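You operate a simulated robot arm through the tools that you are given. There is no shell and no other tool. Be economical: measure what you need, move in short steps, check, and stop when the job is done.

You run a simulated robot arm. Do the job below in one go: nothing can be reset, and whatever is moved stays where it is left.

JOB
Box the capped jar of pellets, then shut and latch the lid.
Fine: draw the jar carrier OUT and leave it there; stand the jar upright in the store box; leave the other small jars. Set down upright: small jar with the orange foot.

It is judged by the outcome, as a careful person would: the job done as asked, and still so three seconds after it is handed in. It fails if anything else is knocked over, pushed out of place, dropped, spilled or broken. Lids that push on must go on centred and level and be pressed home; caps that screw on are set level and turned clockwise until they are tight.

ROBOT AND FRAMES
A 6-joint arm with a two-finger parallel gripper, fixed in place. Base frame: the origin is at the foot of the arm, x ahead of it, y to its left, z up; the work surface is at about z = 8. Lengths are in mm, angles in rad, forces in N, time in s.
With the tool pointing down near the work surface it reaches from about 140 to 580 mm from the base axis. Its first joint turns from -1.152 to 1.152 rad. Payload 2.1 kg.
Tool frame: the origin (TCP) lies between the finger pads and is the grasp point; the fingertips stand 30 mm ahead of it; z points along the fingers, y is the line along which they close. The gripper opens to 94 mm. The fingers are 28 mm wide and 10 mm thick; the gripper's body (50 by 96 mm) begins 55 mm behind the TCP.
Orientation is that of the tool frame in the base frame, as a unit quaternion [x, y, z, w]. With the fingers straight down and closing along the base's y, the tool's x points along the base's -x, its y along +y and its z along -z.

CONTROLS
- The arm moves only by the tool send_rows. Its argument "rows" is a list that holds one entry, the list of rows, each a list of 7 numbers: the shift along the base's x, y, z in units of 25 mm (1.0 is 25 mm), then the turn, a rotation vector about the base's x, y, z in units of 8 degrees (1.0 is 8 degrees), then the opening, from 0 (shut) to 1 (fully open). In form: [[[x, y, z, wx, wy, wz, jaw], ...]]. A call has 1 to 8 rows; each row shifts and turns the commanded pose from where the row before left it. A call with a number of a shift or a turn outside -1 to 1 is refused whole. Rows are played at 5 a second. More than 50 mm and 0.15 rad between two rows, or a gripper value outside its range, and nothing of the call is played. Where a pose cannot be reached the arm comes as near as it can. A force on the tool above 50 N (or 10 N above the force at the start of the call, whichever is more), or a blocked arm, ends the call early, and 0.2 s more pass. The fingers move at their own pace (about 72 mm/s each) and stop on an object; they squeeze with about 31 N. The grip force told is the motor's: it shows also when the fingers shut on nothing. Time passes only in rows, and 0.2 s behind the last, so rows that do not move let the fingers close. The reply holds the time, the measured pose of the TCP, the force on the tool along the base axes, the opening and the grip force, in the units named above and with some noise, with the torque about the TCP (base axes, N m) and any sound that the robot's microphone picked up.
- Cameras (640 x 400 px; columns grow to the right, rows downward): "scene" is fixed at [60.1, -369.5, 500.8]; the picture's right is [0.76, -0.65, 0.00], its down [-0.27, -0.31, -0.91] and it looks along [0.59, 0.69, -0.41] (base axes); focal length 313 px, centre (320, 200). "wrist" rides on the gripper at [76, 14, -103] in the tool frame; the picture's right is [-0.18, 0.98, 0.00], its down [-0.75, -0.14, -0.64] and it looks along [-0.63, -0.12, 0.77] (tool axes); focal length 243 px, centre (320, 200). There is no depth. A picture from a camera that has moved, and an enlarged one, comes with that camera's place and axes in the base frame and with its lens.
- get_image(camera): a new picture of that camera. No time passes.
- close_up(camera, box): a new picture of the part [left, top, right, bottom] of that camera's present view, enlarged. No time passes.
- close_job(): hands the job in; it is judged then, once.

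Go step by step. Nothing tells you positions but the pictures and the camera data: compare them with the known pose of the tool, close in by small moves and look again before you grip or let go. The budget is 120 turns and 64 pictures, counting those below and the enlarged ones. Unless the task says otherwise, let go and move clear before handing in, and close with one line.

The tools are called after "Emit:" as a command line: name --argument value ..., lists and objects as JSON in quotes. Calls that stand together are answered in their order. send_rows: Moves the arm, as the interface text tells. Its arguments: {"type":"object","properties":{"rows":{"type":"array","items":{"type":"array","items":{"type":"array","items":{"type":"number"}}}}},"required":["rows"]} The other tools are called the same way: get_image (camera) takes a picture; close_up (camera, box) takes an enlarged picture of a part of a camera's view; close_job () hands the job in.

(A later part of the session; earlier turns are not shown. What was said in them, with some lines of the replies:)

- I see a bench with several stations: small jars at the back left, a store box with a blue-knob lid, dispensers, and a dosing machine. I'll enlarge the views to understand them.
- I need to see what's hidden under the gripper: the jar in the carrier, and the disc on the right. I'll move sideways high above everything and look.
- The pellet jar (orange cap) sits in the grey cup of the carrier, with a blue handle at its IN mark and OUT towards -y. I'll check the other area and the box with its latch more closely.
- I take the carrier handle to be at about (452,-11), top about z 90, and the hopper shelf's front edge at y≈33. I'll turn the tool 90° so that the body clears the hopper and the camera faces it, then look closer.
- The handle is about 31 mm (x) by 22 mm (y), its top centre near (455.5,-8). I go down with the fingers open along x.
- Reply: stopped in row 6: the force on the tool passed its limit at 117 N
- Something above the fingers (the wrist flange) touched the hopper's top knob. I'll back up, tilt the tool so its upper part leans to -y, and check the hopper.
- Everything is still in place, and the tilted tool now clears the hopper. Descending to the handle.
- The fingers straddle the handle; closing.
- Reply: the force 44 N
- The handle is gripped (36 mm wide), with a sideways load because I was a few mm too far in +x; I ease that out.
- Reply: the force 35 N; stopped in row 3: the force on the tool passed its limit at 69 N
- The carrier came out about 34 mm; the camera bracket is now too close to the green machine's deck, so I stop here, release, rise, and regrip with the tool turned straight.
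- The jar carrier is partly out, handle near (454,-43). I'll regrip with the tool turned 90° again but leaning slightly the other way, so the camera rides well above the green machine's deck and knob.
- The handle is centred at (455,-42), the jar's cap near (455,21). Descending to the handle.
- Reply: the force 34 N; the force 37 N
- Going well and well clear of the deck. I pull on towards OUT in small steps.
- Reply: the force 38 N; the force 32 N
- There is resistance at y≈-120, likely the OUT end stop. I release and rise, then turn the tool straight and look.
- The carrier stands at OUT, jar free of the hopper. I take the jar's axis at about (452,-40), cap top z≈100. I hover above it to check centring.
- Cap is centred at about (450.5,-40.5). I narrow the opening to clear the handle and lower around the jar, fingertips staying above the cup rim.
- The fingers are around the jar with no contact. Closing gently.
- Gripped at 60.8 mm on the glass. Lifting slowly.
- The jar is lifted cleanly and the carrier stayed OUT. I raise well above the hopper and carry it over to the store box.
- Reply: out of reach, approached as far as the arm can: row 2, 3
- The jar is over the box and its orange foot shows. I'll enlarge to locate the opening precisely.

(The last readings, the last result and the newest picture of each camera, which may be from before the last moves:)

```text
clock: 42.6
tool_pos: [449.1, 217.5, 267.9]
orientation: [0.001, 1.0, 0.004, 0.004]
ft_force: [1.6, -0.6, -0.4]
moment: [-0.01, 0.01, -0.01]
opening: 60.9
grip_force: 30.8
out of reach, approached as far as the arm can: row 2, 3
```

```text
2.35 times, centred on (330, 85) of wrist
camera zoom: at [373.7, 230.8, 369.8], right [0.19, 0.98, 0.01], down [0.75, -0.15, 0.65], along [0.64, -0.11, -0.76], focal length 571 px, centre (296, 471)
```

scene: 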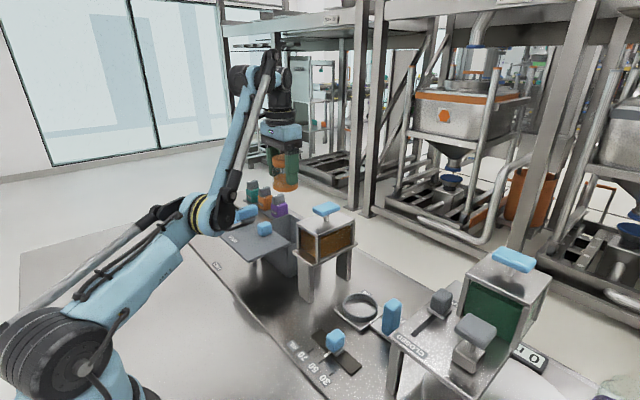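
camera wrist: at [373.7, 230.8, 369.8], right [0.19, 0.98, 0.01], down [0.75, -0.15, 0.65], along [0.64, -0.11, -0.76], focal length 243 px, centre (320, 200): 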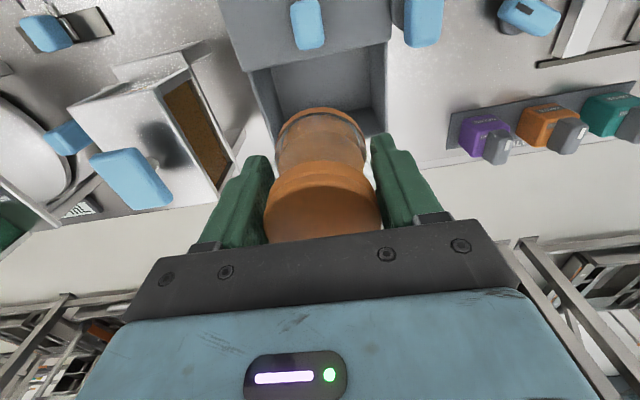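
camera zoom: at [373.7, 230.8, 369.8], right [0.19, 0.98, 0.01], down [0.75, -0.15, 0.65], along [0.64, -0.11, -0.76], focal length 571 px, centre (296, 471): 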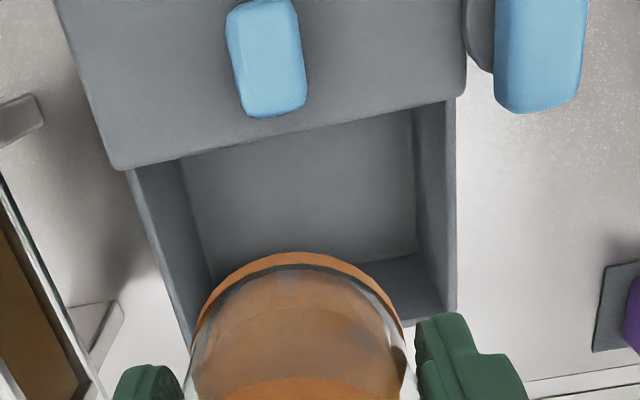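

The opening spans x 418–508, y 156–286; target jar axis (464,221). I lower a bit (reach improves) and then shift to that spot.

Emit:
send_rows --rows '[[[0, 0, -1, 0, 0, 0, 0.45], [0.2, 0.1, -1, 0, 0, 0, 0.45], [0.2, 0, -0.8, 0, 0, 0, 0.45], [0.2, 0, 0, 0, 0, 0, 0.45], [0, 0, 0, 0, 0, 0, 0.45]]]'

Emit:
get_image --camera "wrist"

Emit:
close_up --camera "scene" --box '[200, 120, 360, 290]'

```text
clock: 43.8
tool_pos: [483.1, 227.1, 216.7]
orientation: [0.002, 1.0, 0.003, 0.005]
ft_force: [-0.5, -0.2, -1.3]
moment: [0.0, 0.04, -0.02]
opening: 61.0
grip_force: 31.4
out of reach, approached as far as the arm can: row 2, 3
```

```text
23 pictures are left
camera wrist: at [407.6, 240.8, 320.6], right [0.19, 0.98, 0.01], down [0.75, -0.15, 0.65], along [0.64, -0.11, -0.76], focal length 243 px, centre (320, 200)
```

wrist: 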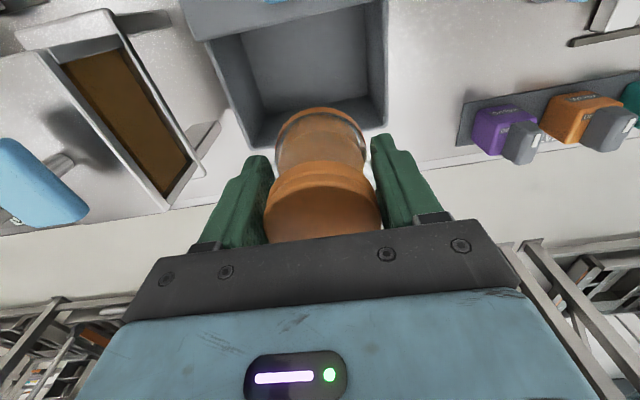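

```text
2.35 times, centred on (280, 205) of scene
camera zoom: at [60.2, -369.5, 500.8], right [0.76, -0.65, 0.0], down [-0.27, -0.31, -0.91], along [0.59, 0.69, -0.41], focal length 737 px, centre (414, 188)
```

zoom: 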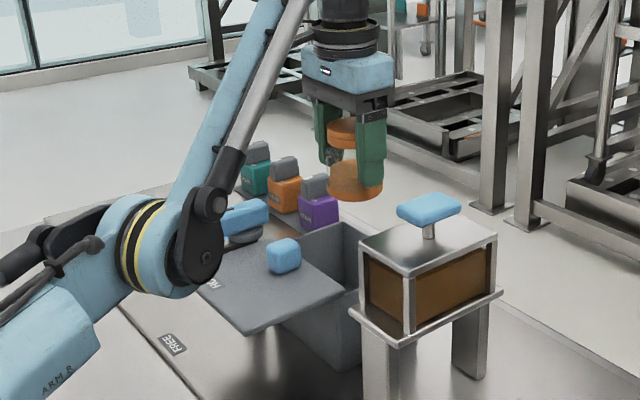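

The arm now caught up at (483,227,217). I correct to (463,221) and lower until the jar's foot is just above the rim.

Emit:
send_rows --rows '[[[-0.4, -0.12, 0, 0, 0, 0, 0.45], [-0.4, -0.12, 0, 0, 0, 0, 0.45], [0, 0, -0.6, 0, 0, 0, 0.45], [0, 0, -0.6, 0, 0, 0, 0.45], [0, 0, 0, 0, 0, 0, 0.45]]]'

Emit:
close_up --camera "scene" --box '[200, 160, 360, 290]'

Emit:
get_image --camera "wrist"

```text
clock: 45.0
tool_pos: [484.0, 232.7, 209.9]
orientation: [0.001, 1.0, 0.003, 0.005]
ft_force: [0.4, -0.2, -1.6]
moment: [-0.02, 0.0, -0.05]
opening: 60.8
grip_force: 31.3
out of reach, approached as far as the arm can: row 1, 2, 3, 4
```

```text
3.08 times, centred on (280, 225) of scene
camera zoom: at [60.2, -369.5, 500.8], right [0.76, -0.65, 0.0], down [-0.27, -0.31, -0.91], along [0.59, 0.69, -0.41], focal length 964 px, centre (443, 123)
```

zoom: 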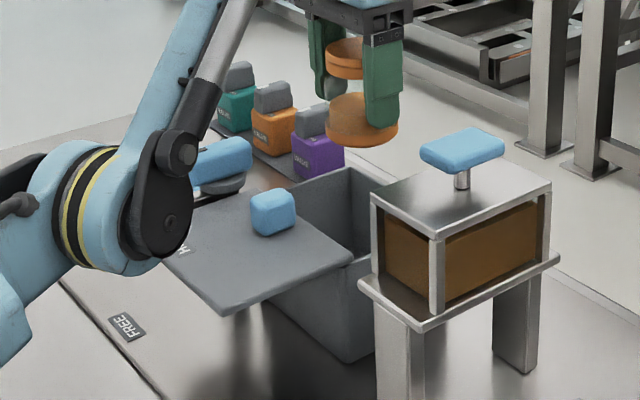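

```text
20 pictures are left
camera wrist: at [407.3, 245.9, 312.9], right [0.19, 0.98, 0.01], down [0.75, -0.15, 0.65], along [0.64, -0.11, -0.76], focal length 243 px, centre (320, 200)
```

wrist: 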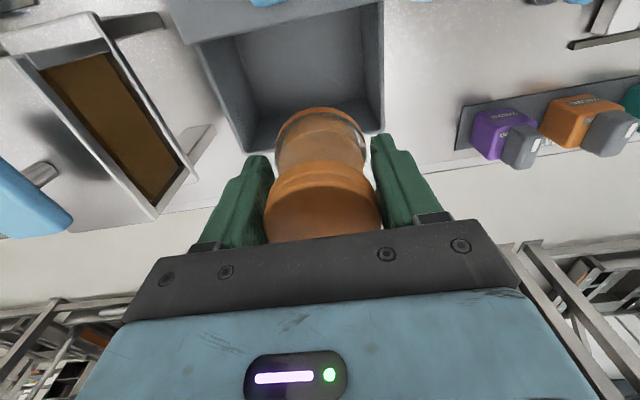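

The arm has flipped into an awkward low-elbow posture on passing its reach limit, which keeps it from going down here. I'll raise back up to the stretched posture and come inwards to restore the high-elbow posture.

Emit:
send_rows --rows '[[[0.5, 0.2, 1, 0, 0, 0, 0.45], [0.3, 0, 1, 0, 0, 0, 0.45], [0, 0, 1, 0, 0, 0, 0.45], [0, 0, 1, 0, 0, 0, 0.45], [0, 0, 1, 0, 0, 0, 0.45], [0, 0, 1, 0, 0, 0, 0.45], [0, 0, 0, 0, 0, 0, 0.45], [0, 0, 0, 0, 0, 0, 0.45]]]'

Emit:
get_image --camera "scene"

```text
clock: 46.8
tool_pos: [459.5, 217.9, 306.4]
orientation: [0.001, 1.0, 0.003, 0.006]
ft_force: [-0.1, 0.3, -1.0]
moment: [-0.02, 0.04, 0.03]
opening: 61.0
grip_force: 30.6
out of reach, approached as far as the arm can: row 2, 3, 4, 5, 6
```

```text
19 pictures are left
```

scene: 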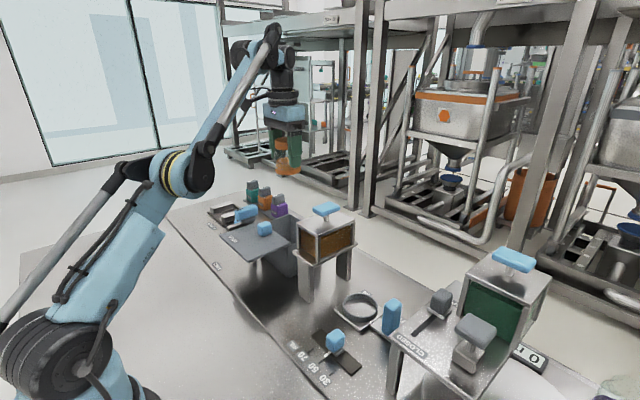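

Nearly straight now. Coming inwards at this height.

Emit:
send_rows --rows '[[[-0.9, -0.43, 0.5, 0, 0, 0, 0.45], [-0.9, -0.43, 0.3, 0, 0, 0, 0.45], [-0.9, -0.43, 0, 0, 0, 0, 0.45], [-0.9, -0.43, 0, 0, 0, 0, 0.45], [-0.9, -0.43, 0, 0, 0, 0, 0.45], [0, 0, 0, 0, 0, 0, 0.45], [0, 0, 0, 0, 0, 0, 0.45]]]'

Emit:
get_image --camera "scene"

```text
clock: 48.4
tool_pos: [403.8, 188.3, 343.2]
orientation: [0.0, 1.0, 0.004, 0.005]
ft_force: [-0.8, -0.1, -1.2]
moment: [0.01, 0.02, -0.03]
opening: 60.9
grip_force: 31.1
out of reach, approached as far as the arm can: row 3, 4, 5
```

```text
18 pictures are left
```

scene: 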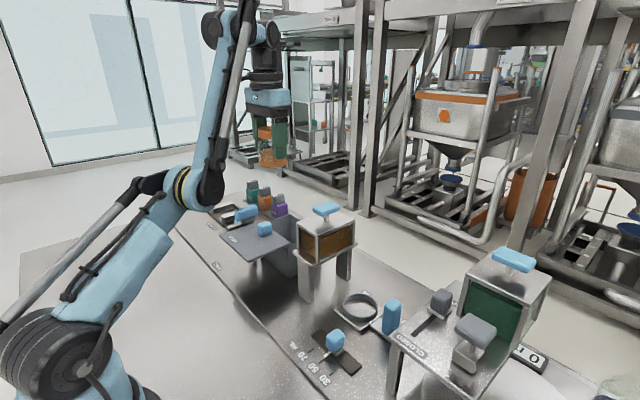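

Still low-elbow. I'll overstretch well outwards and up, then return inwards high up, and see from the reply whether inner poses become reachable.

Emit:
send_rows --rows '[[[0.9, 0.43, 0.5, 0, 0, 0, 0.45], [0.9, 0.43, 0.8, 0, 0, 0, 0.45], [0.9, 0.43, 1, 0, 0, 0, 0.45], [0.9, 0.43, 1, 0, 0, 0, 0.45], [0.9, 0.43, 1, 0, 0, 0, 0.45], [0.9, 0.43, 1, 0, 0, 0, 0.45], [0, 0, 0, 0, 0, 0, 0.45], [0, 0, 0, 0, 0, 0, 0.45]]]'

Emit:
send_rows --rows '[[[-0.9, -0.43, 0, 0, 0, 0, 0.45], [-0.9, -0.43, 0, 0, 0, 0, 0.45], [-0.9, -0.43, 0, 0, 0, 0, 0.45], [-0.9, -0.43, 0, 0, 0, 0, 0.45], [-0.9, -0.43, 0, 0, 0, 0, 0.45], [-0.9, -0.43, 0, 0, 0, 0, 0.45], [0, 0, 0, 0, 0, 0, 0.45], [0, 0, 0, 0, 0, 0, 0.45]]]'

```text
clock: 50.2
tool_pos: [421.8, 199.1, 356.2]
orientation: [0.001, 1.0, 0.003, 0.005]
ft_force: [0.7, 0.5, -1.7]
moment: [-0.02, 0.03, 0.01]
opening: 61.2
grip_force: 31.0
out of reach, approached as far as the arm can: row 1, 2, 3, 4, 5, 6
```

```text
clock: 52.0
tool_pos: [356.2, 169.3, 413.0]
orientation: [0.002, 1.0, 0.003, 0.005]
ft_force: [0.3, 0.4, -1.1]
moment: [0.0, -0.03, -0.01]
opening: 60.9
grip_force: 30.9
out of reach, approached as far as the arm can: row 2, 3, 4, 5, 6
```

Emit:
get_image --camera "scene"

```text
17 pictures are left
```

scene: 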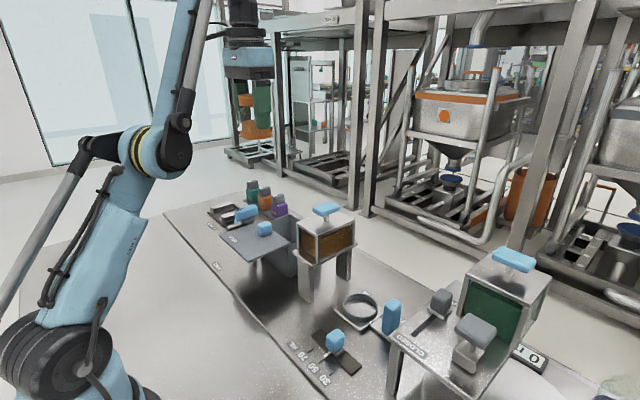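

The arm is almost straight now, commanded slightly beyond reach. I'll sweep downwards from the straight posture, which should bend the elbow upward.

Emit:
send_rows --rows '[[[0.9, 0.35, -1, 0, 0, 0, 0.45], [0.8, 0.35, -1, 0, 0, 0, 0.45], [0.5, 0.3, -1, 0, 0, 0, 0.45], [0.2, 0.1, -1, 0, 0, 0, 0.45], [0, 0, -1, 0, 0, 0, 0.45], [0, 0, -1, 0, 0, 0, 0.45], [-0.4, -0.2, -1, 0, 0, 0, 0.45], [0, 0, 0, 0, 0, 0, 0.45]]]'

Emit:
send_rows --rows '[[[-0.5, -0.25, 0, 0, 0, 0, 0.45], [-0.5, -0.25, 0, 0, 0, 0, 0.45], [-0.5, -0.25, 0, 0, 0, 0, 0.45], [0, 0, 0, 0, 0, 0, 0.45]]]'

```text
clock: 53.8
tool_pos: [423.3, 200.2, 262.0]
orientation: [0.001, 1.0, 0.004, 0.004]
ft_force: [-1.2, 0.5, -1.5]
moment: [-0.01, 0.01, -0.01]
opening: 61.1
grip_force: 31.1
out of reach, approached as far as the arm can: row 6, 7
```

```text
clock: 54.8
tool_pos: [423.8, 199.8, 261.1]
orientation: [0.001, 1.0, 0.003, 0.004]
ft_force: [-0.2, -0.6, -0.7]
moment: [-0.01, -0.03, 0.0]
opening: 61.1
grip_force: 30.8
out of reach, approached as far as the arm can: row 1, 2, 3
```

Same posture still. I try again: stretch outwards, then go straight down from there.

Emit:
send_rows --rows '[[[0.8, 0.38, 0.6, 0, 0, 0, 0.45], [0.8, 0.38, 0.6, 0, 0, 0, 0.45], [0.8, 0.38, 0.6, 0, 0, 0, 0.45], [0.8, 0.38, 0.6, 0, 0, 0, 0.45], [0, 0, -1, 0, 0, 0, 0.45], [-0.3, -0.15, -1, 0, 0, 0, 0.45], [-0.3, -0.15, 0, 0, 0, 0, 0.45], [0, 0, 0, 0, 0, 0, 0.45]]]'

Emit:
send_rows --rows '[[[-0.5, -0.25, 0, 0, 0, 0, 0.45], [-0.5, -0.25, 0, 0, 0, 0, 0.45], [-0.5, -0.25, 0, 0, 0, 0, 0.45], [0, 0, 0, 0, 0, 0, 0.45]]]'

```text
clock: 56.6
tool_pos: [450.8, 210.3, 245.0]
orientation: [0.001, 1.0, 0.003, 0.006]
ft_force: [0.2, -0.4, -1.6]
moment: [0.0, 0.01, -0.01]
opening: 61.1
grip_force: 31.5
out of reach, approached as far as the arm can: row 3, 4
```

```text
clock: 57.6
tool_pos: [424.6, 196.4, 262.2]
orientation: [0.001, 1.0, 0.003, 0.004]
ft_force: [-0.6, -0.8, -1.0]
moment: [0.03, 0.03, 0.0]
opening: 61.1
grip_force: 31.3
out of reach, approached as far as the arm can: row 1, 2, 3
```

Emit:
send_rows --rows '[[[0.2, 0.1, 0.9, 0, 0, 0, 0.45], [0.2, 0.1, 0.9, 0, 0, 0, 0.45], [0.2, 0.2, 0.9, 0, 0, 0, 0.45], [0.2, 1, 0, 0, 0, 0, 0.45], [0.2, 0.5, 0, 0, 0, 0, 0.45], [0, 0, -1, 0, 0, 0, 0.45], [0, 0, -1, 0, 0, 0, 0.45], [0, 0, 0, 0, 0, 0, 0.45]]]'

Emit:
send_rows --rows '[[[-0.6, -0.5, 0, 0, 0, 0, 0.45], [-0.6, -0.5, 0, 0, 0, 0, 0.45], [-0.6, -0.5, 0, 0, 0, 0, 0.45], [0, 0, 0, 0, 0, 0, 0.45]]]'

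```text
clock: 59.4
tool_pos: [437.4, 238.6, 268.2]
orientation: [0.0, 1.0, 0.003, 0.005]
ft_force: [0.1, -0.2, -1.3]
moment: [0.02, -0.02, 0.0]
opening: 61.2
grip_force: 31.0
out of reach, approached as far as the arm can: row 4, 5
```

```text
clock: 60.4
tool_pos: [393.7, 202.1, 269.5]
orientation: [0.001, 1.0, 0.003, 0.005]
ft_force: [0.2, 0.1, -1.7]
moment: [0.02, -0.02, -0.02]
opening: 61.5
grip_force: 30.8
```

Inner poses are reachable again, so the elbow is back up. Moving over the box at a height well within reach.

Emit:
send_rows --rows '[[[0, 0, -0.8, 0, 0, 0, 0.45], [0.6, 0.15, -0.4, 0, 0, 0, 0.45], [0.7, 0.2, -0.4, 0, 0, 0, 0.45], [0.7, 0.2, -0.2, 0, 0, 0, 0.45], [0.77, 0.2, 0, 0, 0, 0, 0.45], [0, 0, 0, 0, 0, 0, 0.45]]]'

Emit:
get_image --camera "scene"

Emit:
get_image --camera "wrist"

```text
clock: 61.8
tool_pos: [463.8, 220.1, 223.1]
orientation: [0.001, 1.0, 0.003, 0.005]
ft_force: [-0.4, 0.7, -0.5]
moment: [-0.01, 0.01, 0.02]
opening: 61.4
grip_force: 30.8
```

```text
16 pictures are left
```

scene: 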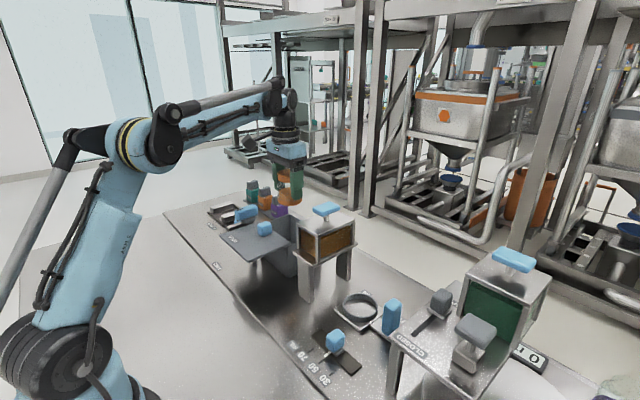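

```text
15 pictures are left
camera wrist: at [387.9, 233.8, 327.4], right [0.19, 0.98, 0.01], down [0.75, -0.15, 0.65], along [0.64, -0.11, -0.76], focal length 243 px, centre (320, 200)
```

wrist: 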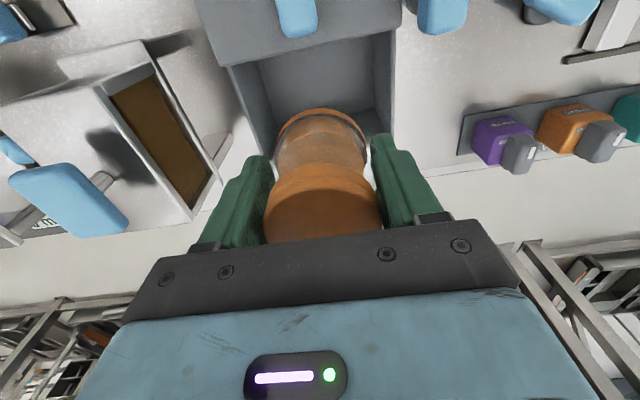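

High-elbow posture restored, jar over the box opening. Lowering until the foot is at the rim, then a check.

Emit:
send_rows --rows '[[[0, 0, -0.8, 0, 0, 0, 0.45], [0, 0, -0.8, 0, 0, 0, 0.45], [0, 0, -0.8, 0, 0, 0, 0.45], [0, 0, -0.2, 0, 0, 0, 0.45], [0, 0, 0, 0, 0, 0, 0.45]]]'

Emit:
get_image --camera "wrist"

Emit:
close_up --camera "scene" --box '[210, 150, 350, 280]'

```text
clock: 63.0
tool_pos: [462.4, 219.8, 157.8]
orientation: [0.001, 1.0, 0.003, 0.005]
ft_force: [-0.1, -0.3, -1.4]
moment: [-0.01, 0.02, 0.02]
opening: 61.0
grip_force: 30.7
```

```text
14 pictures are left
camera wrist: at [386.3, 233.3, 261.9], right [0.19, 0.98, 0.01], down [0.75, -0.15, 0.65], along [0.64, -0.11, -0.76], focal length 243 px, centre (320, 200)
```

wrist: 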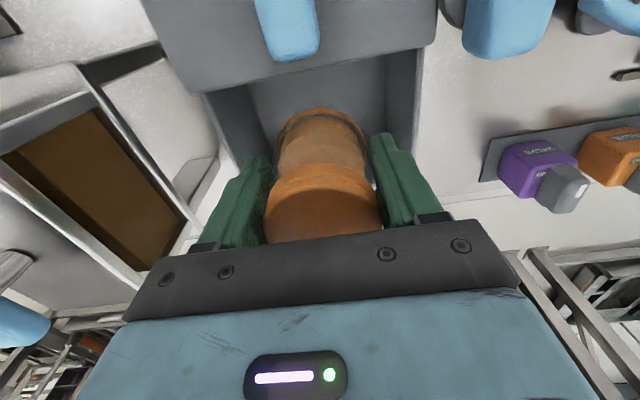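

```text
3.08 times, centred on (280, 215) of scene
camera zoom: at [60.2, -369.5, 500.8], right [0.76, -0.65, 0.0], down [-0.27, -0.31, -0.91], along [0.59, 0.69, -0.41], focal length 964 px, centre (443, 154)
```

zoom: 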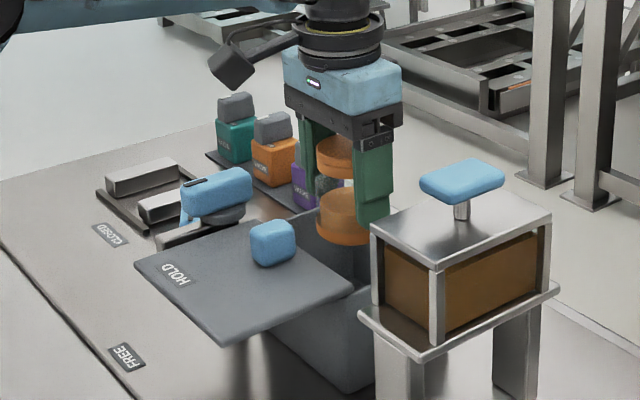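

Well centred. I lower into the box, then small steps until the foot touches the floor.

Emit:
send_rows --rows '[[[0, 0.03, -0.8, 0, 0, 0, 0.45], [0, 0, -0.8, 0, 0, 0, 0.45], [0, 0, -0.8, 0, 0, 0, 0.45], [0, 0, -0.2, 0, 0, 0, 0.45], [0, 0, 0, 0, 0, 0, 0.45]]]'

Emit:
send_rows --rows '[[[0, 0, -0.12, 0, 0, 0, 0.45], [0, 0, -0.12, 0, 0, 0, 0.45], [0, 0, -0.12, 0, 0, 0, 0.45], [0, 0, -0.12, 0, 0, 0, 0.45], [0, 0, -0.12, 0, 0, 0, 0.45], [0, 0, 0, 0, 0, 0, 0.45]]]'

```text
clock: 64.2
tool_pos: [463.1, 220.5, 93.7]
orientation: [0.001, 1.0, 0.004, 0.006]
ft_force: [0.1, -0.5, -2.0]
moment: [0.0, 0.0, 0.01]
opening: 61.2
grip_force: 31.0
```

```text
clock: 65.6
tool_pos: [462.6, 222.0, 79.4]
orientation: [0.0, 1.0, 0.003, 0.005]
ft_force: [0.5, -0.3, -1.5]
moment: [0.0, 0.01, -0.03]
opening: 61.1
grip_force: 31.5
```

Emit:
send_rows --rows '[[[0, 0, -0.1, 0, 0, 0, 0.45], [0, 0, -0.1, 0, 0, 0, 0.45], [0, 0, -0.1, 0, 0, 0, 0.45], [0, 0, -0.1, 0, 0, 0, 0.45], [0, 0, 0, 0, 0, 0, 0.45]]]'

```text
clock: 66.8
tool_pos: [463.4, 220.5, 67.8]
orientation: [0.001, 1.0, 0.003, 0.005]
ft_force: [-0.6, 0.3, -0.9]
moment: [0.02, 0.04, 0.06]
opening: 61.7
grip_force: 31.4
```

Emit:
send_rows --rows '[[[0, 0, -0.08, 0, 0, 0, 0.45], [0, 0, -0.08, 0, 0, 0, 0.45], [0, 0, 0, 0, 0, 0, 0.45]]]'

```text
clock: 67.6
tool_pos: [463.2, 221.9, 64.7]
orientation: [0.0, 1.0, 0.003, 0.005]
ft_force: [-1.0, -0.8, 4.1]
moment: [-0.08, -0.16, -0.03]
opening: 61.0
grip_force: 30.9
```

Emit:
send_rows --rows '[[[0, 0, -0.04, 0, 0, 0, 0.45], [0, 0, 0, 0, 0, 0, 0.45]]]'

```text
clock: 68.2
tool_pos: [462.4, 221.7, 64.2]
orientation: [0.001, 1.0, 0.004, 0.005]
ft_force: [0.7, 0.2, 18.8]
moment: [-0.06, -0.34, 0.05]
opening: 60.7
grip_force: 30.7
```

The foot is on the box floor. Releasing and rising.

Emit:
send_rows --rows '[[[0, 0, 0.03, 0, 0, 0, 0.45], [0, 0, 0, 0, 0, 0, 0.68], [0, 0, 0, 0, 0, 0, 0.76], [0, 0, 0, 0, 0, 0, 0.76], [0, 0, 0.8, 0, 0, 0, 0.76], [0, 0, 0.9, 0, 0, 0, 0.76], [0, 0, 1, 0, 0, 0, 0.76], [0, 0, 0.8, 0, 0, 0, 0.76]]]'

Emit:
send_rows --rows '[[[-0.8, 0, 0.2, 0, 0, 0, 0.6], [-0.8, 0, 0.2, 0, 0, 0, 0.5], [-0.8, 0, 0, 0, 0, 0, 0.5], [-0.8, 0, 0, 0, 0, 0, 0.5], [0, 0, 0, 0, 0, 0, 0.5]]]'

Emit:
get_image --camera "wrist"

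Emit:
close_up --camera "scene" --box '[210, 150, 350, 280]'

```text
clock: 70.0
tool_pos: [462.1, 221.4, 153.4]
orientation: [0.001, 1.0, 0.003, 0.005]
ft_force: [0.3, 0.0, 0.5]
moment: [-0.01, -0.03, -0.01]
opening: 71.3
grip_force: 0.1
```

```text
clock: 71.2
tool_pos: [383.3, 220.7, 163.0]
orientation: [0.001, 1.0, 0.003, 0.005]
ft_force: [-0.8, -0.2, -0.2]
moment: [-0.03, 0.0, 0.0]
opening: 47.0
grip_force: 0.1
```

```text
12 pictures are left
camera wrist: at [307.9, 233.9, 266.0], right [0.19, 0.98, 0.01], down [0.75, -0.15, 0.65], along [0.64, -0.11, -0.76], focal length 243 px, centre (320, 200)
```

wrist: 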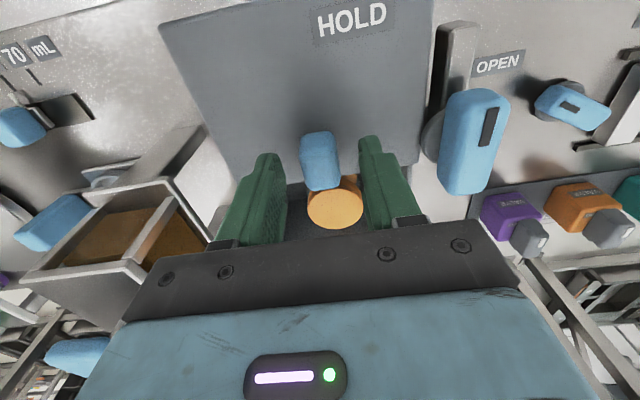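

```text
3.08 times, centred on (280, 215) of scene
camera zoom: at [60.1, -369.5, 500.8], right [0.76, -0.65, 0.0], down [-0.27, -0.31, -0.91], along [0.59, 0.69, -0.41], focal length 964 px, centre (443, 154)
```

zoom: 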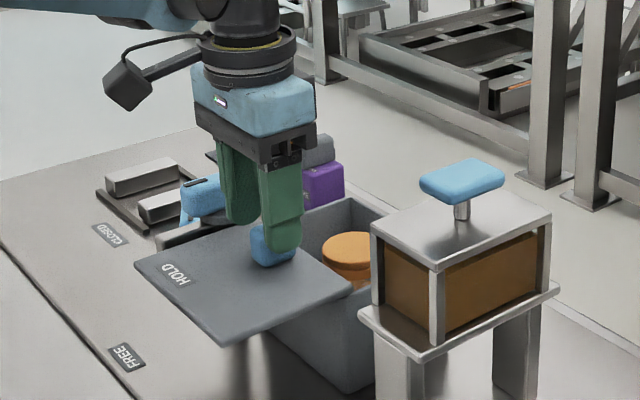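

The jar stands in the box and the lid knob is near (392,220), its top z≈133. I lower the fingertips around the knob to just above the lid.

Emit:
send_rows --rows '[[[0.36, -0.03, -0.3, 0, 0, 0, 0.5], [0, 0, -0.3, 0, 0, 0, 0.5], [0, 0, -0.2, 0, 0, 0, 0.5], [0, 0, -0.1, 0, 0, 0, 0.5], [0, 0, 0, 0, 0, 0, 0.5]]]'

Emit:
close_up --camera "scene" --box '[220, 170, 330, 270]'

```text
clock: 72.4
tool_pos: [393.5, 221.1, 140.4]
orientation: [0.001, 1.0, 0.003, 0.005]
ft_force: [0.4, -0.3, 0.1]
moment: [-0.02, 0.0, 0.01]
opening: 47.2
grip_force: 0.1
```

```text
4.00 times, centred on (275, 220) of scene
camera zoom: at [60.1, -369.5, 500.8], right [0.76, -0.65, 0.0], down [-0.27, -0.31, -0.91], along [0.59, 0.69, -0.41], focal length 1253 px, centre (500, 120)
```

zoom: 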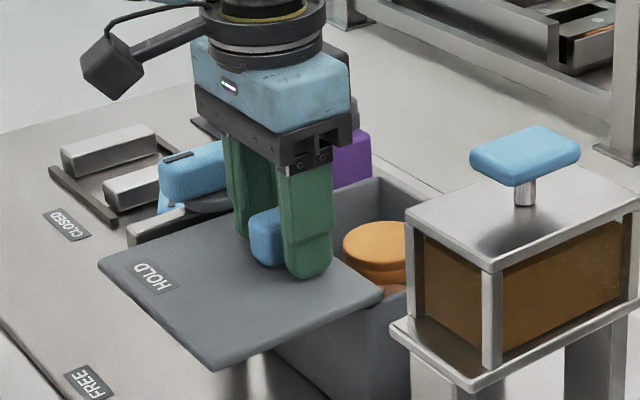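

The fingers straddle the knob, a little far in +x; I shift 5 mm back and close.

Emit:
send_rows --rows '[[[-0.2, 0, 0, 0, 0, 0, 0.5], [0, 0, 0, 0, 0, 0, 0.3], [0, 0, 0, 0, 0, 0, 0.2], [0, 0, 0, 0, 0, 0, 0.15], [0, 0, 0, 0, 0, 0, 0.15]]]'

```text
clock: 73.6
tool_pos: [387.5, 220.1, 140.0]
orientation: [0.001, 1.0, 0.003, 0.006]
ft_force: [0.8, 0.2, -3.4]
moment: [-0.02, -0.09, 0.04]
opening: 28.1
grip_force: 44.9
```

Knob gripped (28 mm). I slide the lid towards +x.

Emit:
send_rows --rows '[[[0.3, 0, 0, 0, 0, 0, 0.15], [0.5, 0, 0, 0, 0, 0, 0.15], [0.5, 0, 0, 0, 0, 0, 0.15], [0.5, 0, 0, 0, 0, 0, 0.15], [0.5, 0, 0, 0, 0, 0, 0.15], [0, 0, 0, 0, 0, 0, 0.15]]]'

```text
clock: 75.0
tool_pos: [445.1, 219.3, 140.2]
orientation: [0.001, 1.0, 0.002, 0.005]
ft_force: [-0.4, -12.7, 43.0]
moment: [-0.09, 0.56, 0.17]
opening: 27.9
grip_force: 44.9
```

Emit:
close_up --camera "scene" --box '[220, 150, 340, 270]'

```text
3.33 times, centred on (280, 210) of scene
camera zoom: at [59.9, -369.6, 500.8], right [0.76, -0.65, 0.0], down [-0.27, -0.31, -0.91], along [0.59, 0.69, -0.41], focal length 1044 px, centre (453, 167)
```

zoom: 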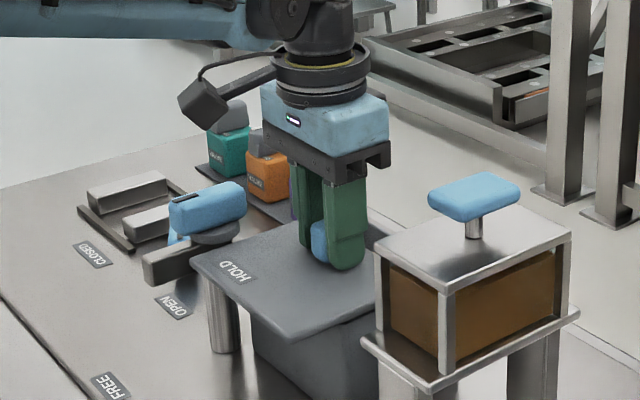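

The lid slides fine. I relieve the vertical load slightly and continue.

Emit:
send_rows --rows '[[[0, 0, 0.06, 0, 0, 0, 0.15], [0.3, 0, 0, 0, 0, 0, 0.15], [0.3, 0, 0, 0, 0, 0, 0.15], [0.3, 0, 0, 0, 0, 0, 0.15], [0, 0, 0, 0, 0, 0, 0.15]]]'

```text
clock: 76.2
tool_pos: [468.0, 220.0, 141.7]
orientation: [0.0, 1.0, 0.004, 0.006]
ft_force: [0.2, -13.0, 15.0]
moment: [-0.21, 0.14, 0.03]
opening: 28.3
grip_force: 45.3
```

Emit:
send_rows --rows '[[[0.2, 0, 0, 0, 0, 0, 0.15], [0.2, 0, 0, 0, 0, 0, 0.15], [0.2, 0, 0, 0, 0, 0, 0.15], [0, 0, 0, 0, 0, 0, 0.15]]]'

```text
clock: 77.2
tool_pos: [481.4, 219.9, 140.0]
orientation: [0.001, 1.0, 0.003, 0.005]
ft_force: [2.3, -13.0, -17.4]
moment: [-0.02, -0.1, 0.1]
opening: 28.3
grip_force: 45.2
```

Emit:
send_rows --rows '[[[0.12, 0, 0, 0, 0, 0, 0.15], [0.12, 0, 0, 0, 0, 0, 0.15], [0, 0, 0, 0, 0, 0, 0.15]]]'

Emit:
close_up --camera "scene" --box '[210, 150, 350, 280]'

```text
clock: 78.0
tool_pos: [487.3, 218.9, 139.9]
orientation: [0.001, 1.0, 0.003, 0.004]
ft_force: [-12.9, -14.0, -32.2]
moment: [-0.06, -0.41, 0.05]
opening: 28.0
grip_force: 44.6
```

```text
3.08 times, centred on (280, 215) of scene
camera zoom: at [60.3, -369.4, 500.9], right [0.76, -0.65, 0.0], down [-0.27, -0.31, -0.91], along [0.59, 0.69, -0.41], focal length 964 px, centre (443, 154)
```

zoom: 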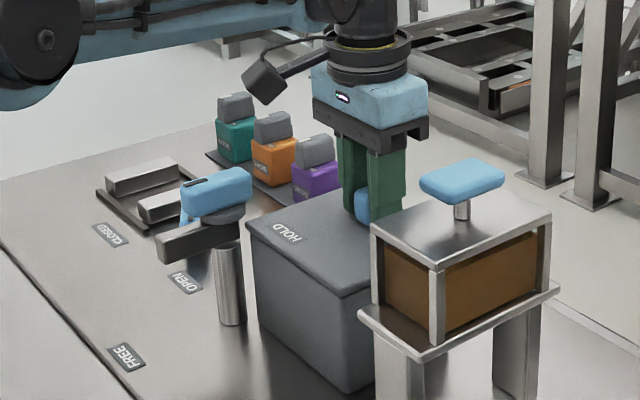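

The lid lies flush over the box and begins to resist. One more small push to seat it at its stop.

Emit:
send_rows --rows '[[[0.1, 0, -0.04, 0, 0, 0, 0.15], [0.05, 0, 0, 0, 0, 0, 0.15], [0, 0, 0, 0, 0, 0, 0.15]]]'

```text
clock: 78.8
tool_pos: [488.8, 219.9, 140.8]
orientation: [0.0, 1.0, 0.003, -0.002]
ft_force: [-42.7, -11.2, -7.7]
moment: [0.02, -0.43, -0.07]
opening: 27.8
grip_force: 44.9
```

The lid is against its stop. I release, rise, and move over the latch handle near (391,313).

Emit:
send_rows --rows '[[[-0.15, 0, 0, 0, 0, 0, 0.15], [0, 0, 0, 0, 0, 0, 0.5], [0, 0, 0, 0, 0, 0, 0.5], [0, 0, 0.8, 0, 0, 0, 0.6], [0, 0, 0.9, 0, 0, 0, 0.6], [0, 0, 0.9, 0, 0, 0, 0.6], [-0.9, 0.8, 0, 0, 0, 0, 0.6], [-0.9, 0.8, 0, 0, 0, 0, 0.6]]]'

Emit:
send_rows --rows '[[[-0.9, 0.8, 0, 0, 0, 0, 0.6], [-0.9, 0.8, 0, 0, 0, 0, 0.6], [-0.25, 0.5, 0, 0, 0, 0, 0.6], [0, 0, 0, 0, 0, 0, 0.6]]]'

Emit:
get_image --camera "wrist"

Emit:
close_up --camera "scene" --box '[210, 150, 350, 280]'

```text
clock: 80.6
tool_pos: [443.7, 257.0, 204.6]
orientation: [0.001, 1.0, 0.004, 0.006]
ft_force: [-0.3, 0.1, 0.0]
moment: [0.01, -0.05, -0.02]
opening: 56.2
grip_force: 0.1
```

```text
clock: 81.6
tool_pos: [392.4, 312.8, 205.7]
orientation: [0.001, 1.0, 0.004, 0.006]
ft_force: [-0.1, -0.3, 0.1]
moment: [0.02, 0.0, -0.04]
opening: 56.3
grip_force: 0.1
```

```text
7 pictures are left
camera wrist: at [316.8, 325.5, 309.1], right [0.19, 0.98, 0.01], down [0.75, -0.15, 0.65], along [0.64, -0.11, -0.76], focal length 243 px, centre (320, 200)
```

wrist: 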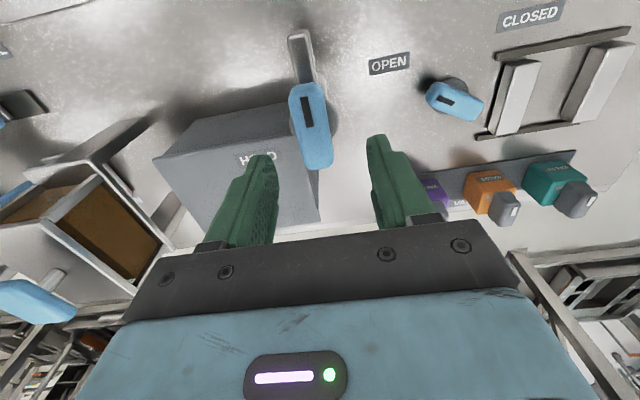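

```text
3.08 times, centred on (280, 215) of scene
camera zoom: at [60.1, -369.5, 500.8], right [0.76, -0.65, 0.0], down [-0.27, -0.31, -0.91], along [0.59, 0.69, -0.41], focal length 964 px, centre (443, 154)
```

zoom: 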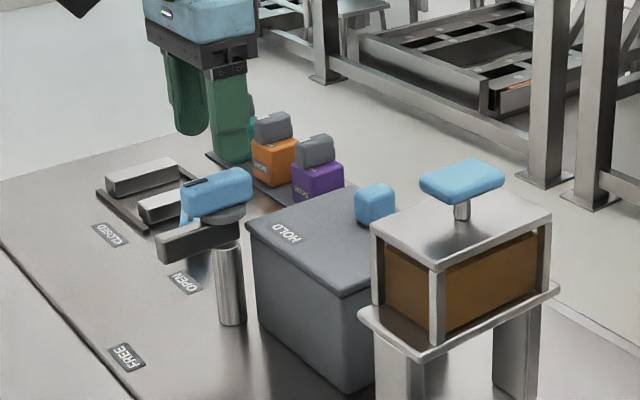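

The lid is shut and HOLD lies beside the latch pivot. The handle is centred near (391,310), pointer to -x (FREE). I lower around it.

Emit:
send_rows --rows '[[[-0.05, -0.1, -0.7, 0, 0, 0, 0.6], [0, 0, -0.7, 0, 0, 0, 0.6], [0, 0, -0.5, 0, 0, 0, 0.6], [0, 0, -0.2, 0, 0, 0, 0.6], [0, 0, 0, 0, 0, 0, 0.6]]]'

Emit:
close_up --camera "scene" --box '[210, 150, 310, 250]'

```text
clock: 82.8
tool_pos: [389.9, 309.7, 152.8]
orientation: [0.001, 1.0, 0.003, 0.006]
ft_force: [0.1, 0.4, 0.3]
moment: [-0.01, -0.01, 0.01]
opening: 56.5
grip_force: 0.2
```

```text
4.00 times, centred on (260, 200) of scene
camera zoom: at [60.1, -369.5, 500.8], right [0.76, -0.65, 0.0], down [-0.27, -0.31, -0.91], along [0.59, 0.69, -0.41], focal length 1253 px, centre (560, 200)
```

zoom: 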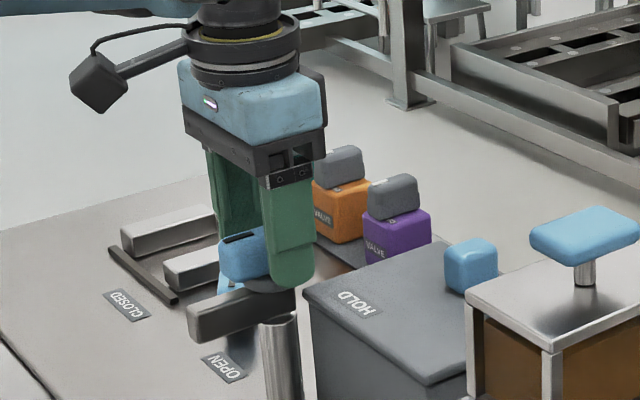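

The fingers straddle the latch handle centrally. Closing.

Emit:
send_rows --rows '[[[0, 0, 0, 0, 0, 0, 0.4], [0, 0, 0, 0, 0, 0, 0.25], [0, 0, 0, 0, 0, 0, 0.15], [0, 0, 0, 0, 0, 0, 0.15]]]'

```text
clock: 83.8
tool_pos: [391.8, 307.3, 155.0]
orientation: [0.001, 1.0, 0.002, 0.006]
ft_force: [-1.6, -19.2, 31.1]
moment: [-0.21, 0.33, 0.08]
opening: 24.6
grip_force: 9.6
```

Emit:
send_rows --rows '[[[0, -0.06, 0, 0, 0, 0, 0.15], [0, 0, 0, 0, 0, 0, 0.15]]]'

```text
clock: 84.3
tool_pos: [390.1, 307.2, 156.1]
orientation: [0.001, 1.0, 0.003, 0.006]
ft_force: [0.9, -1.4, 9.5]
moment: [-0.19, 0.15, 0.05]
opening: 24.0
grip_force: 9.2
stopped in row 2: the force on the tool passed its limit at 52 N (the readings are from after the stop); the commanded pose is now the measured one
```

The closing fingers ride on something below (the disc), pushing the tool up. I open, rise 6 mm and close again.

Emit:
send_rows --rows '[[[0, 0, 0, 0, 0, 0, 0.5], [0, 0, 0, 0, 0, 0, 0.5], [0, 0, 0.2, 0, 0, 0, 0.5], [0, 0, 0, 0, 0, 0, 0.3], [0, 0, 0, 0, 0, 0, 0.2], [0, 0, 0, 0, 0, 0, 0.15], [0, 0, 0, 0, 0, 0, 0.15]]]'

```text
clock: 85.9
tool_pos: [392.0, 307.5, 158.6]
orientation: [0.001, 1.0, 0.002, 0.005]
ft_force: [-2.7, -6.5, -2.0]
moment: [-0.7, -0.06, 0.07]
opening: 23.7
grip_force: 44.6
```

Firm grip at 23.7 mm. Turning the latch counter-clockwise (from FREE at -x to HOLD at -y), watching force.

Emit:
send_rows --rows '[[[0, 0, -0.04, 0, 0, 0.5, 0.15], [0, 0, 0, 0, 0, 0.5, 0.15], [0, 0, 0, 0, 0, 0.5, 0.15], [0, 0, 0, 0, 0, 0.5, 0.15], [0, 0, 0, 0, 0, 0, 0.15]]]'

```text
clock: 87.1
tool_pos: [392.0, 308.4, 159.2]
orientation: [-0.139, 0.99, 0.004, 0.006]
ft_force: [-2.6, -11.7, 43.7]
moment: [-0.84, -0.31, 0.0]
opening: 23.8
grip_force: 44.9
```

Emit:
send_rows --rows '[[[0, 0, 0.06, 0, 0, 0.5, 0.15], [0, 0, 0, 0, 0, 0.6, 0.15], [0, 0, 0, 0, 0, 0.8, 0.15], [0, 0, 0, 0, 0, 0.8, 0.15], [0, 0, 0, 0, 0, 0, 0.15]]]'

```text
clock: 88.3
tool_pos: [392.7, 307.8, 159.2]
orientation: [-0.323, 0.947, 0.004, 0.003]
ft_force: [-9.1, -23.4, -7.3]
moment: [-0.1, -0.85, 0.0]
opening: 23.6
grip_force: 44.7
```

Emit:
send_rows --rows '[[[-0.03, -0.06, 0, 0, 0, 0.5, 0.15], [0, 0, 0, 0, 0, 0.8, 0.15], [0, 0, 0, 0, 0, 0.8, 0.15], [0, 0, 0, 0, 0, 0, 0.15]]]'

Emit:
close_up --camera "scene" --box '[210, 150, 310, 250]'

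```text
clock: 89.3
tool_pos: [391.3, 306.6, 160.0]
orientation: [-0.457, 0.889, 0.005, 0.006]
ft_force: [23.1, -1.0, -18.8]
moment: [-0.92, 0.06, -0.06]
opening: 23.8
grip_force: 45.1
```

```text
4.00 times, centred on (260, 200) of scene
camera zoom: at [60.3, -369.4, 500.9], right [0.76, -0.65, 0.0], down [-0.27, -0.31, -0.91], along [0.59, 0.69, -0.41], focal length 1253 px, centre (560, 200)
```

zoom: 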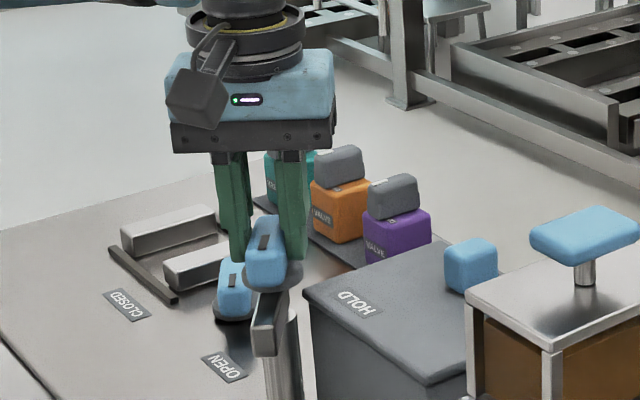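

The latch bar swings with the handle towards the lid. Continuing to 90°.

Emit:
send_rows --rows '[[[0.05, 0, -0.02, 0, 0, 0.6, 0.15], [0, 0, 0, 0, 0, 0.7, 0.15], [0, 0, 0, 0, 0, 0.7, 0.15], [0, 0, 0, 0, 0, 0, 0.15]]]'

Emit:
send_rows --rows '[[[0, 0, 0, 0, 0, 0.6, 0.15], [0, 0, 0, 0, 0, 0.7, 0.15], [0, 0, 0, 0, 0, 0.7, 0.15], [0, 0, 0, 0, 0, 0, 0.15]]]'

```text
clock: 90.3
tool_pos: [393.1, 305.3, 159.5]
orientation: [-0.576, 0.817, 0.005, 0.005]
ft_force: [24.4, 2.2, -22.6]
moment: [-0.53, -0.57, -0.03]
opening: 23.7
grip_force: 45.5
```

```text
clock: 91.3
tool_pos: [394.0, 306.0, 159.3]
orientation: [-0.683, 0.73, 0.006, 0.004]
ft_force: [19.7, -7.6, -6.6]
moment: [1.06, -0.75, 0.03]
opening: 23.9
grip_force: 45.0
```

Emit:
send_rows --rows '[[[0.04, 0, 0, 0, 0, 0.4, 0.15], [0, 0, 0, 0, 0, 0.3, 0.15], [0, 0, 0, 0, 0, 0, 0.15]]]'

Emit:
close_up --camera "scene" --box '[210, 150, 310, 250]'

```text
clock: 92.1
tool_pos: [392.5, 305.4, 159.3]
orientation: [0.718, -0.696, -0.006, -0.002]
ft_force: [16.2, -5.0, -5.0]
moment: [-0.24, -0.83, -1.73]
opening: 24.0
grip_force: 45.0
```

```text
4.00 times, centred on (260, 200) of scene
camera zoom: at [60.2, -369.4, 500.9], right [0.76, -0.65, 0.0], down [-0.27, -0.31, -0.91], along [0.59, 0.69, -0.41], focal length 1253 px, centre (560, 200)
```

zoom: 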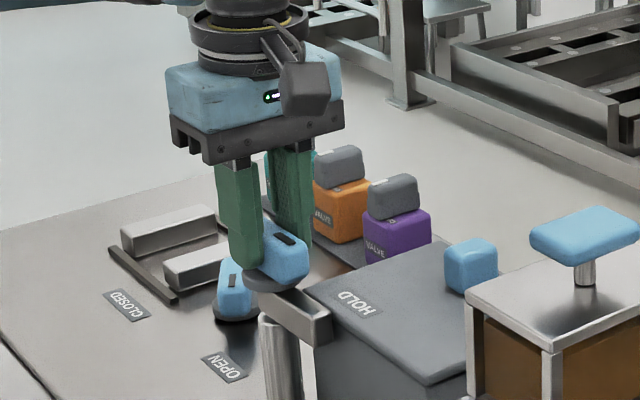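

The bar lies over the lid's edge, pointing at HOLD, and a stop torque of 1.7 N m shows it is home. I release and rise clear.

Emit:
send_rows --rows '[[[0, 0, 0, 0, 0, -0.15, 0.15], [0, 0, 0, 0, 0, 0, 0.45], [0, 0, 0, 0, 0, 0, 0.5], [0, 0, 0, 0, 0, 0, 0.5], [0, 0, 0.5, 0, 0, 0, 0.5], [0, 0, 0.8, 0, 0, 0, 0.5], [0, 0, 0.8, 0, 0, 0, 0.5], [-0.8, -0.5, 0.5, 0, 0, 0, 0.5]]]'

Emit:
send_rows --rows '[[[-0.8, -0.5, 0.5, 0, 0, 0, 0.5], [-0.8, -0.5, 0.5, 0, 0, 0, 0.5], [-0.8, -0.5, 0.5, 0, 0, 0, 0.5], [-0.8, -0.5, 0.5, 0, 0, 0, 0.5], [0, 0, 0, 0, 0, 0, 0.5]]]'

Emit:
get_image --camera "scene"

Emit:
close_up --camera "scene" --box '[210, 150, 350, 280]'

```text
clock: 93.9
tool_pos: [373.1, 294.2, 226.6]
orientation: [0.711, -0.703, -0.006, -0.002]
ft_force: [0.2, 0.2, -0.3]
moment: [-0.02, 0.0, 0.01]
opening: 46.8
grip_force: 0.1
```

```text
clock: 95.1
tool_pos: [293.9, 243.6, 274.4]
orientation: [0.712, -0.702, -0.007, -0.001]
ft_force: [0.3, 0.3, 0.1]
moment: [0.01, 0.01, 0.0]
opening: 47.0
grip_force: 0.0
```

```text
2 pictures are left
```

scene: 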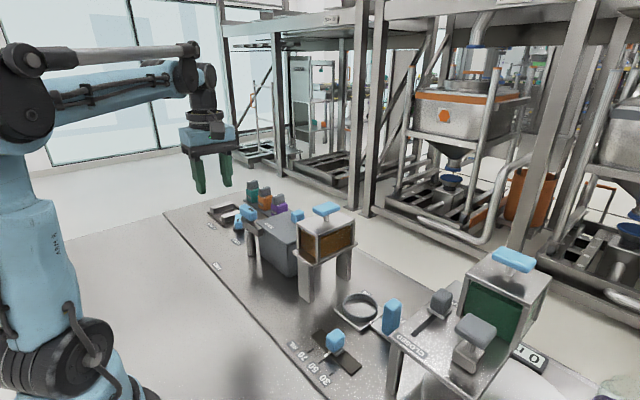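

```text
3.08 times, centred on (280, 215) of scene
camera zoom: at [60.1, -369.5, 500.8], right [0.76, -0.65, 0.0], down [-0.27, -0.31, -0.91], along [0.59, 0.69, -0.41], focal length 964 px, centre (443, 154)
```

zoom: 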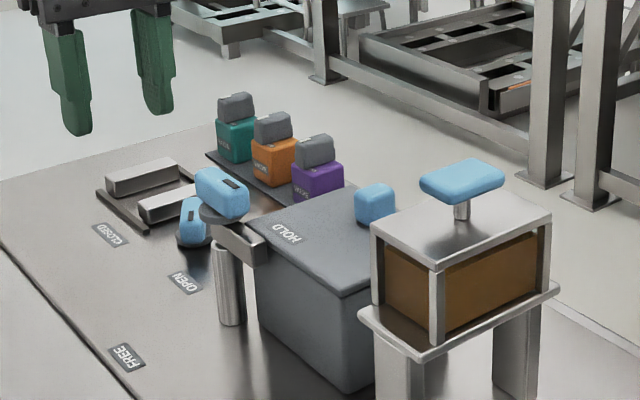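

The lid is shut, the latch bar lies over it at HOLD, the carrier is OUT, and everything else is in its place with the arm clear. Handing in.

Emit:
close_job

```text
The job is handed in.
```

I drew the jar carrier to OUT and left it there. The capped pellet jar with the orange foot stands upright in the store box, and the lid is shut and latched at HOLD. The wrist once pressed on the hopper's top knob (117 N) and a pull on the carrier stopped at 69 N, but nothing was seen to move out of place; the other small jars were not touched.
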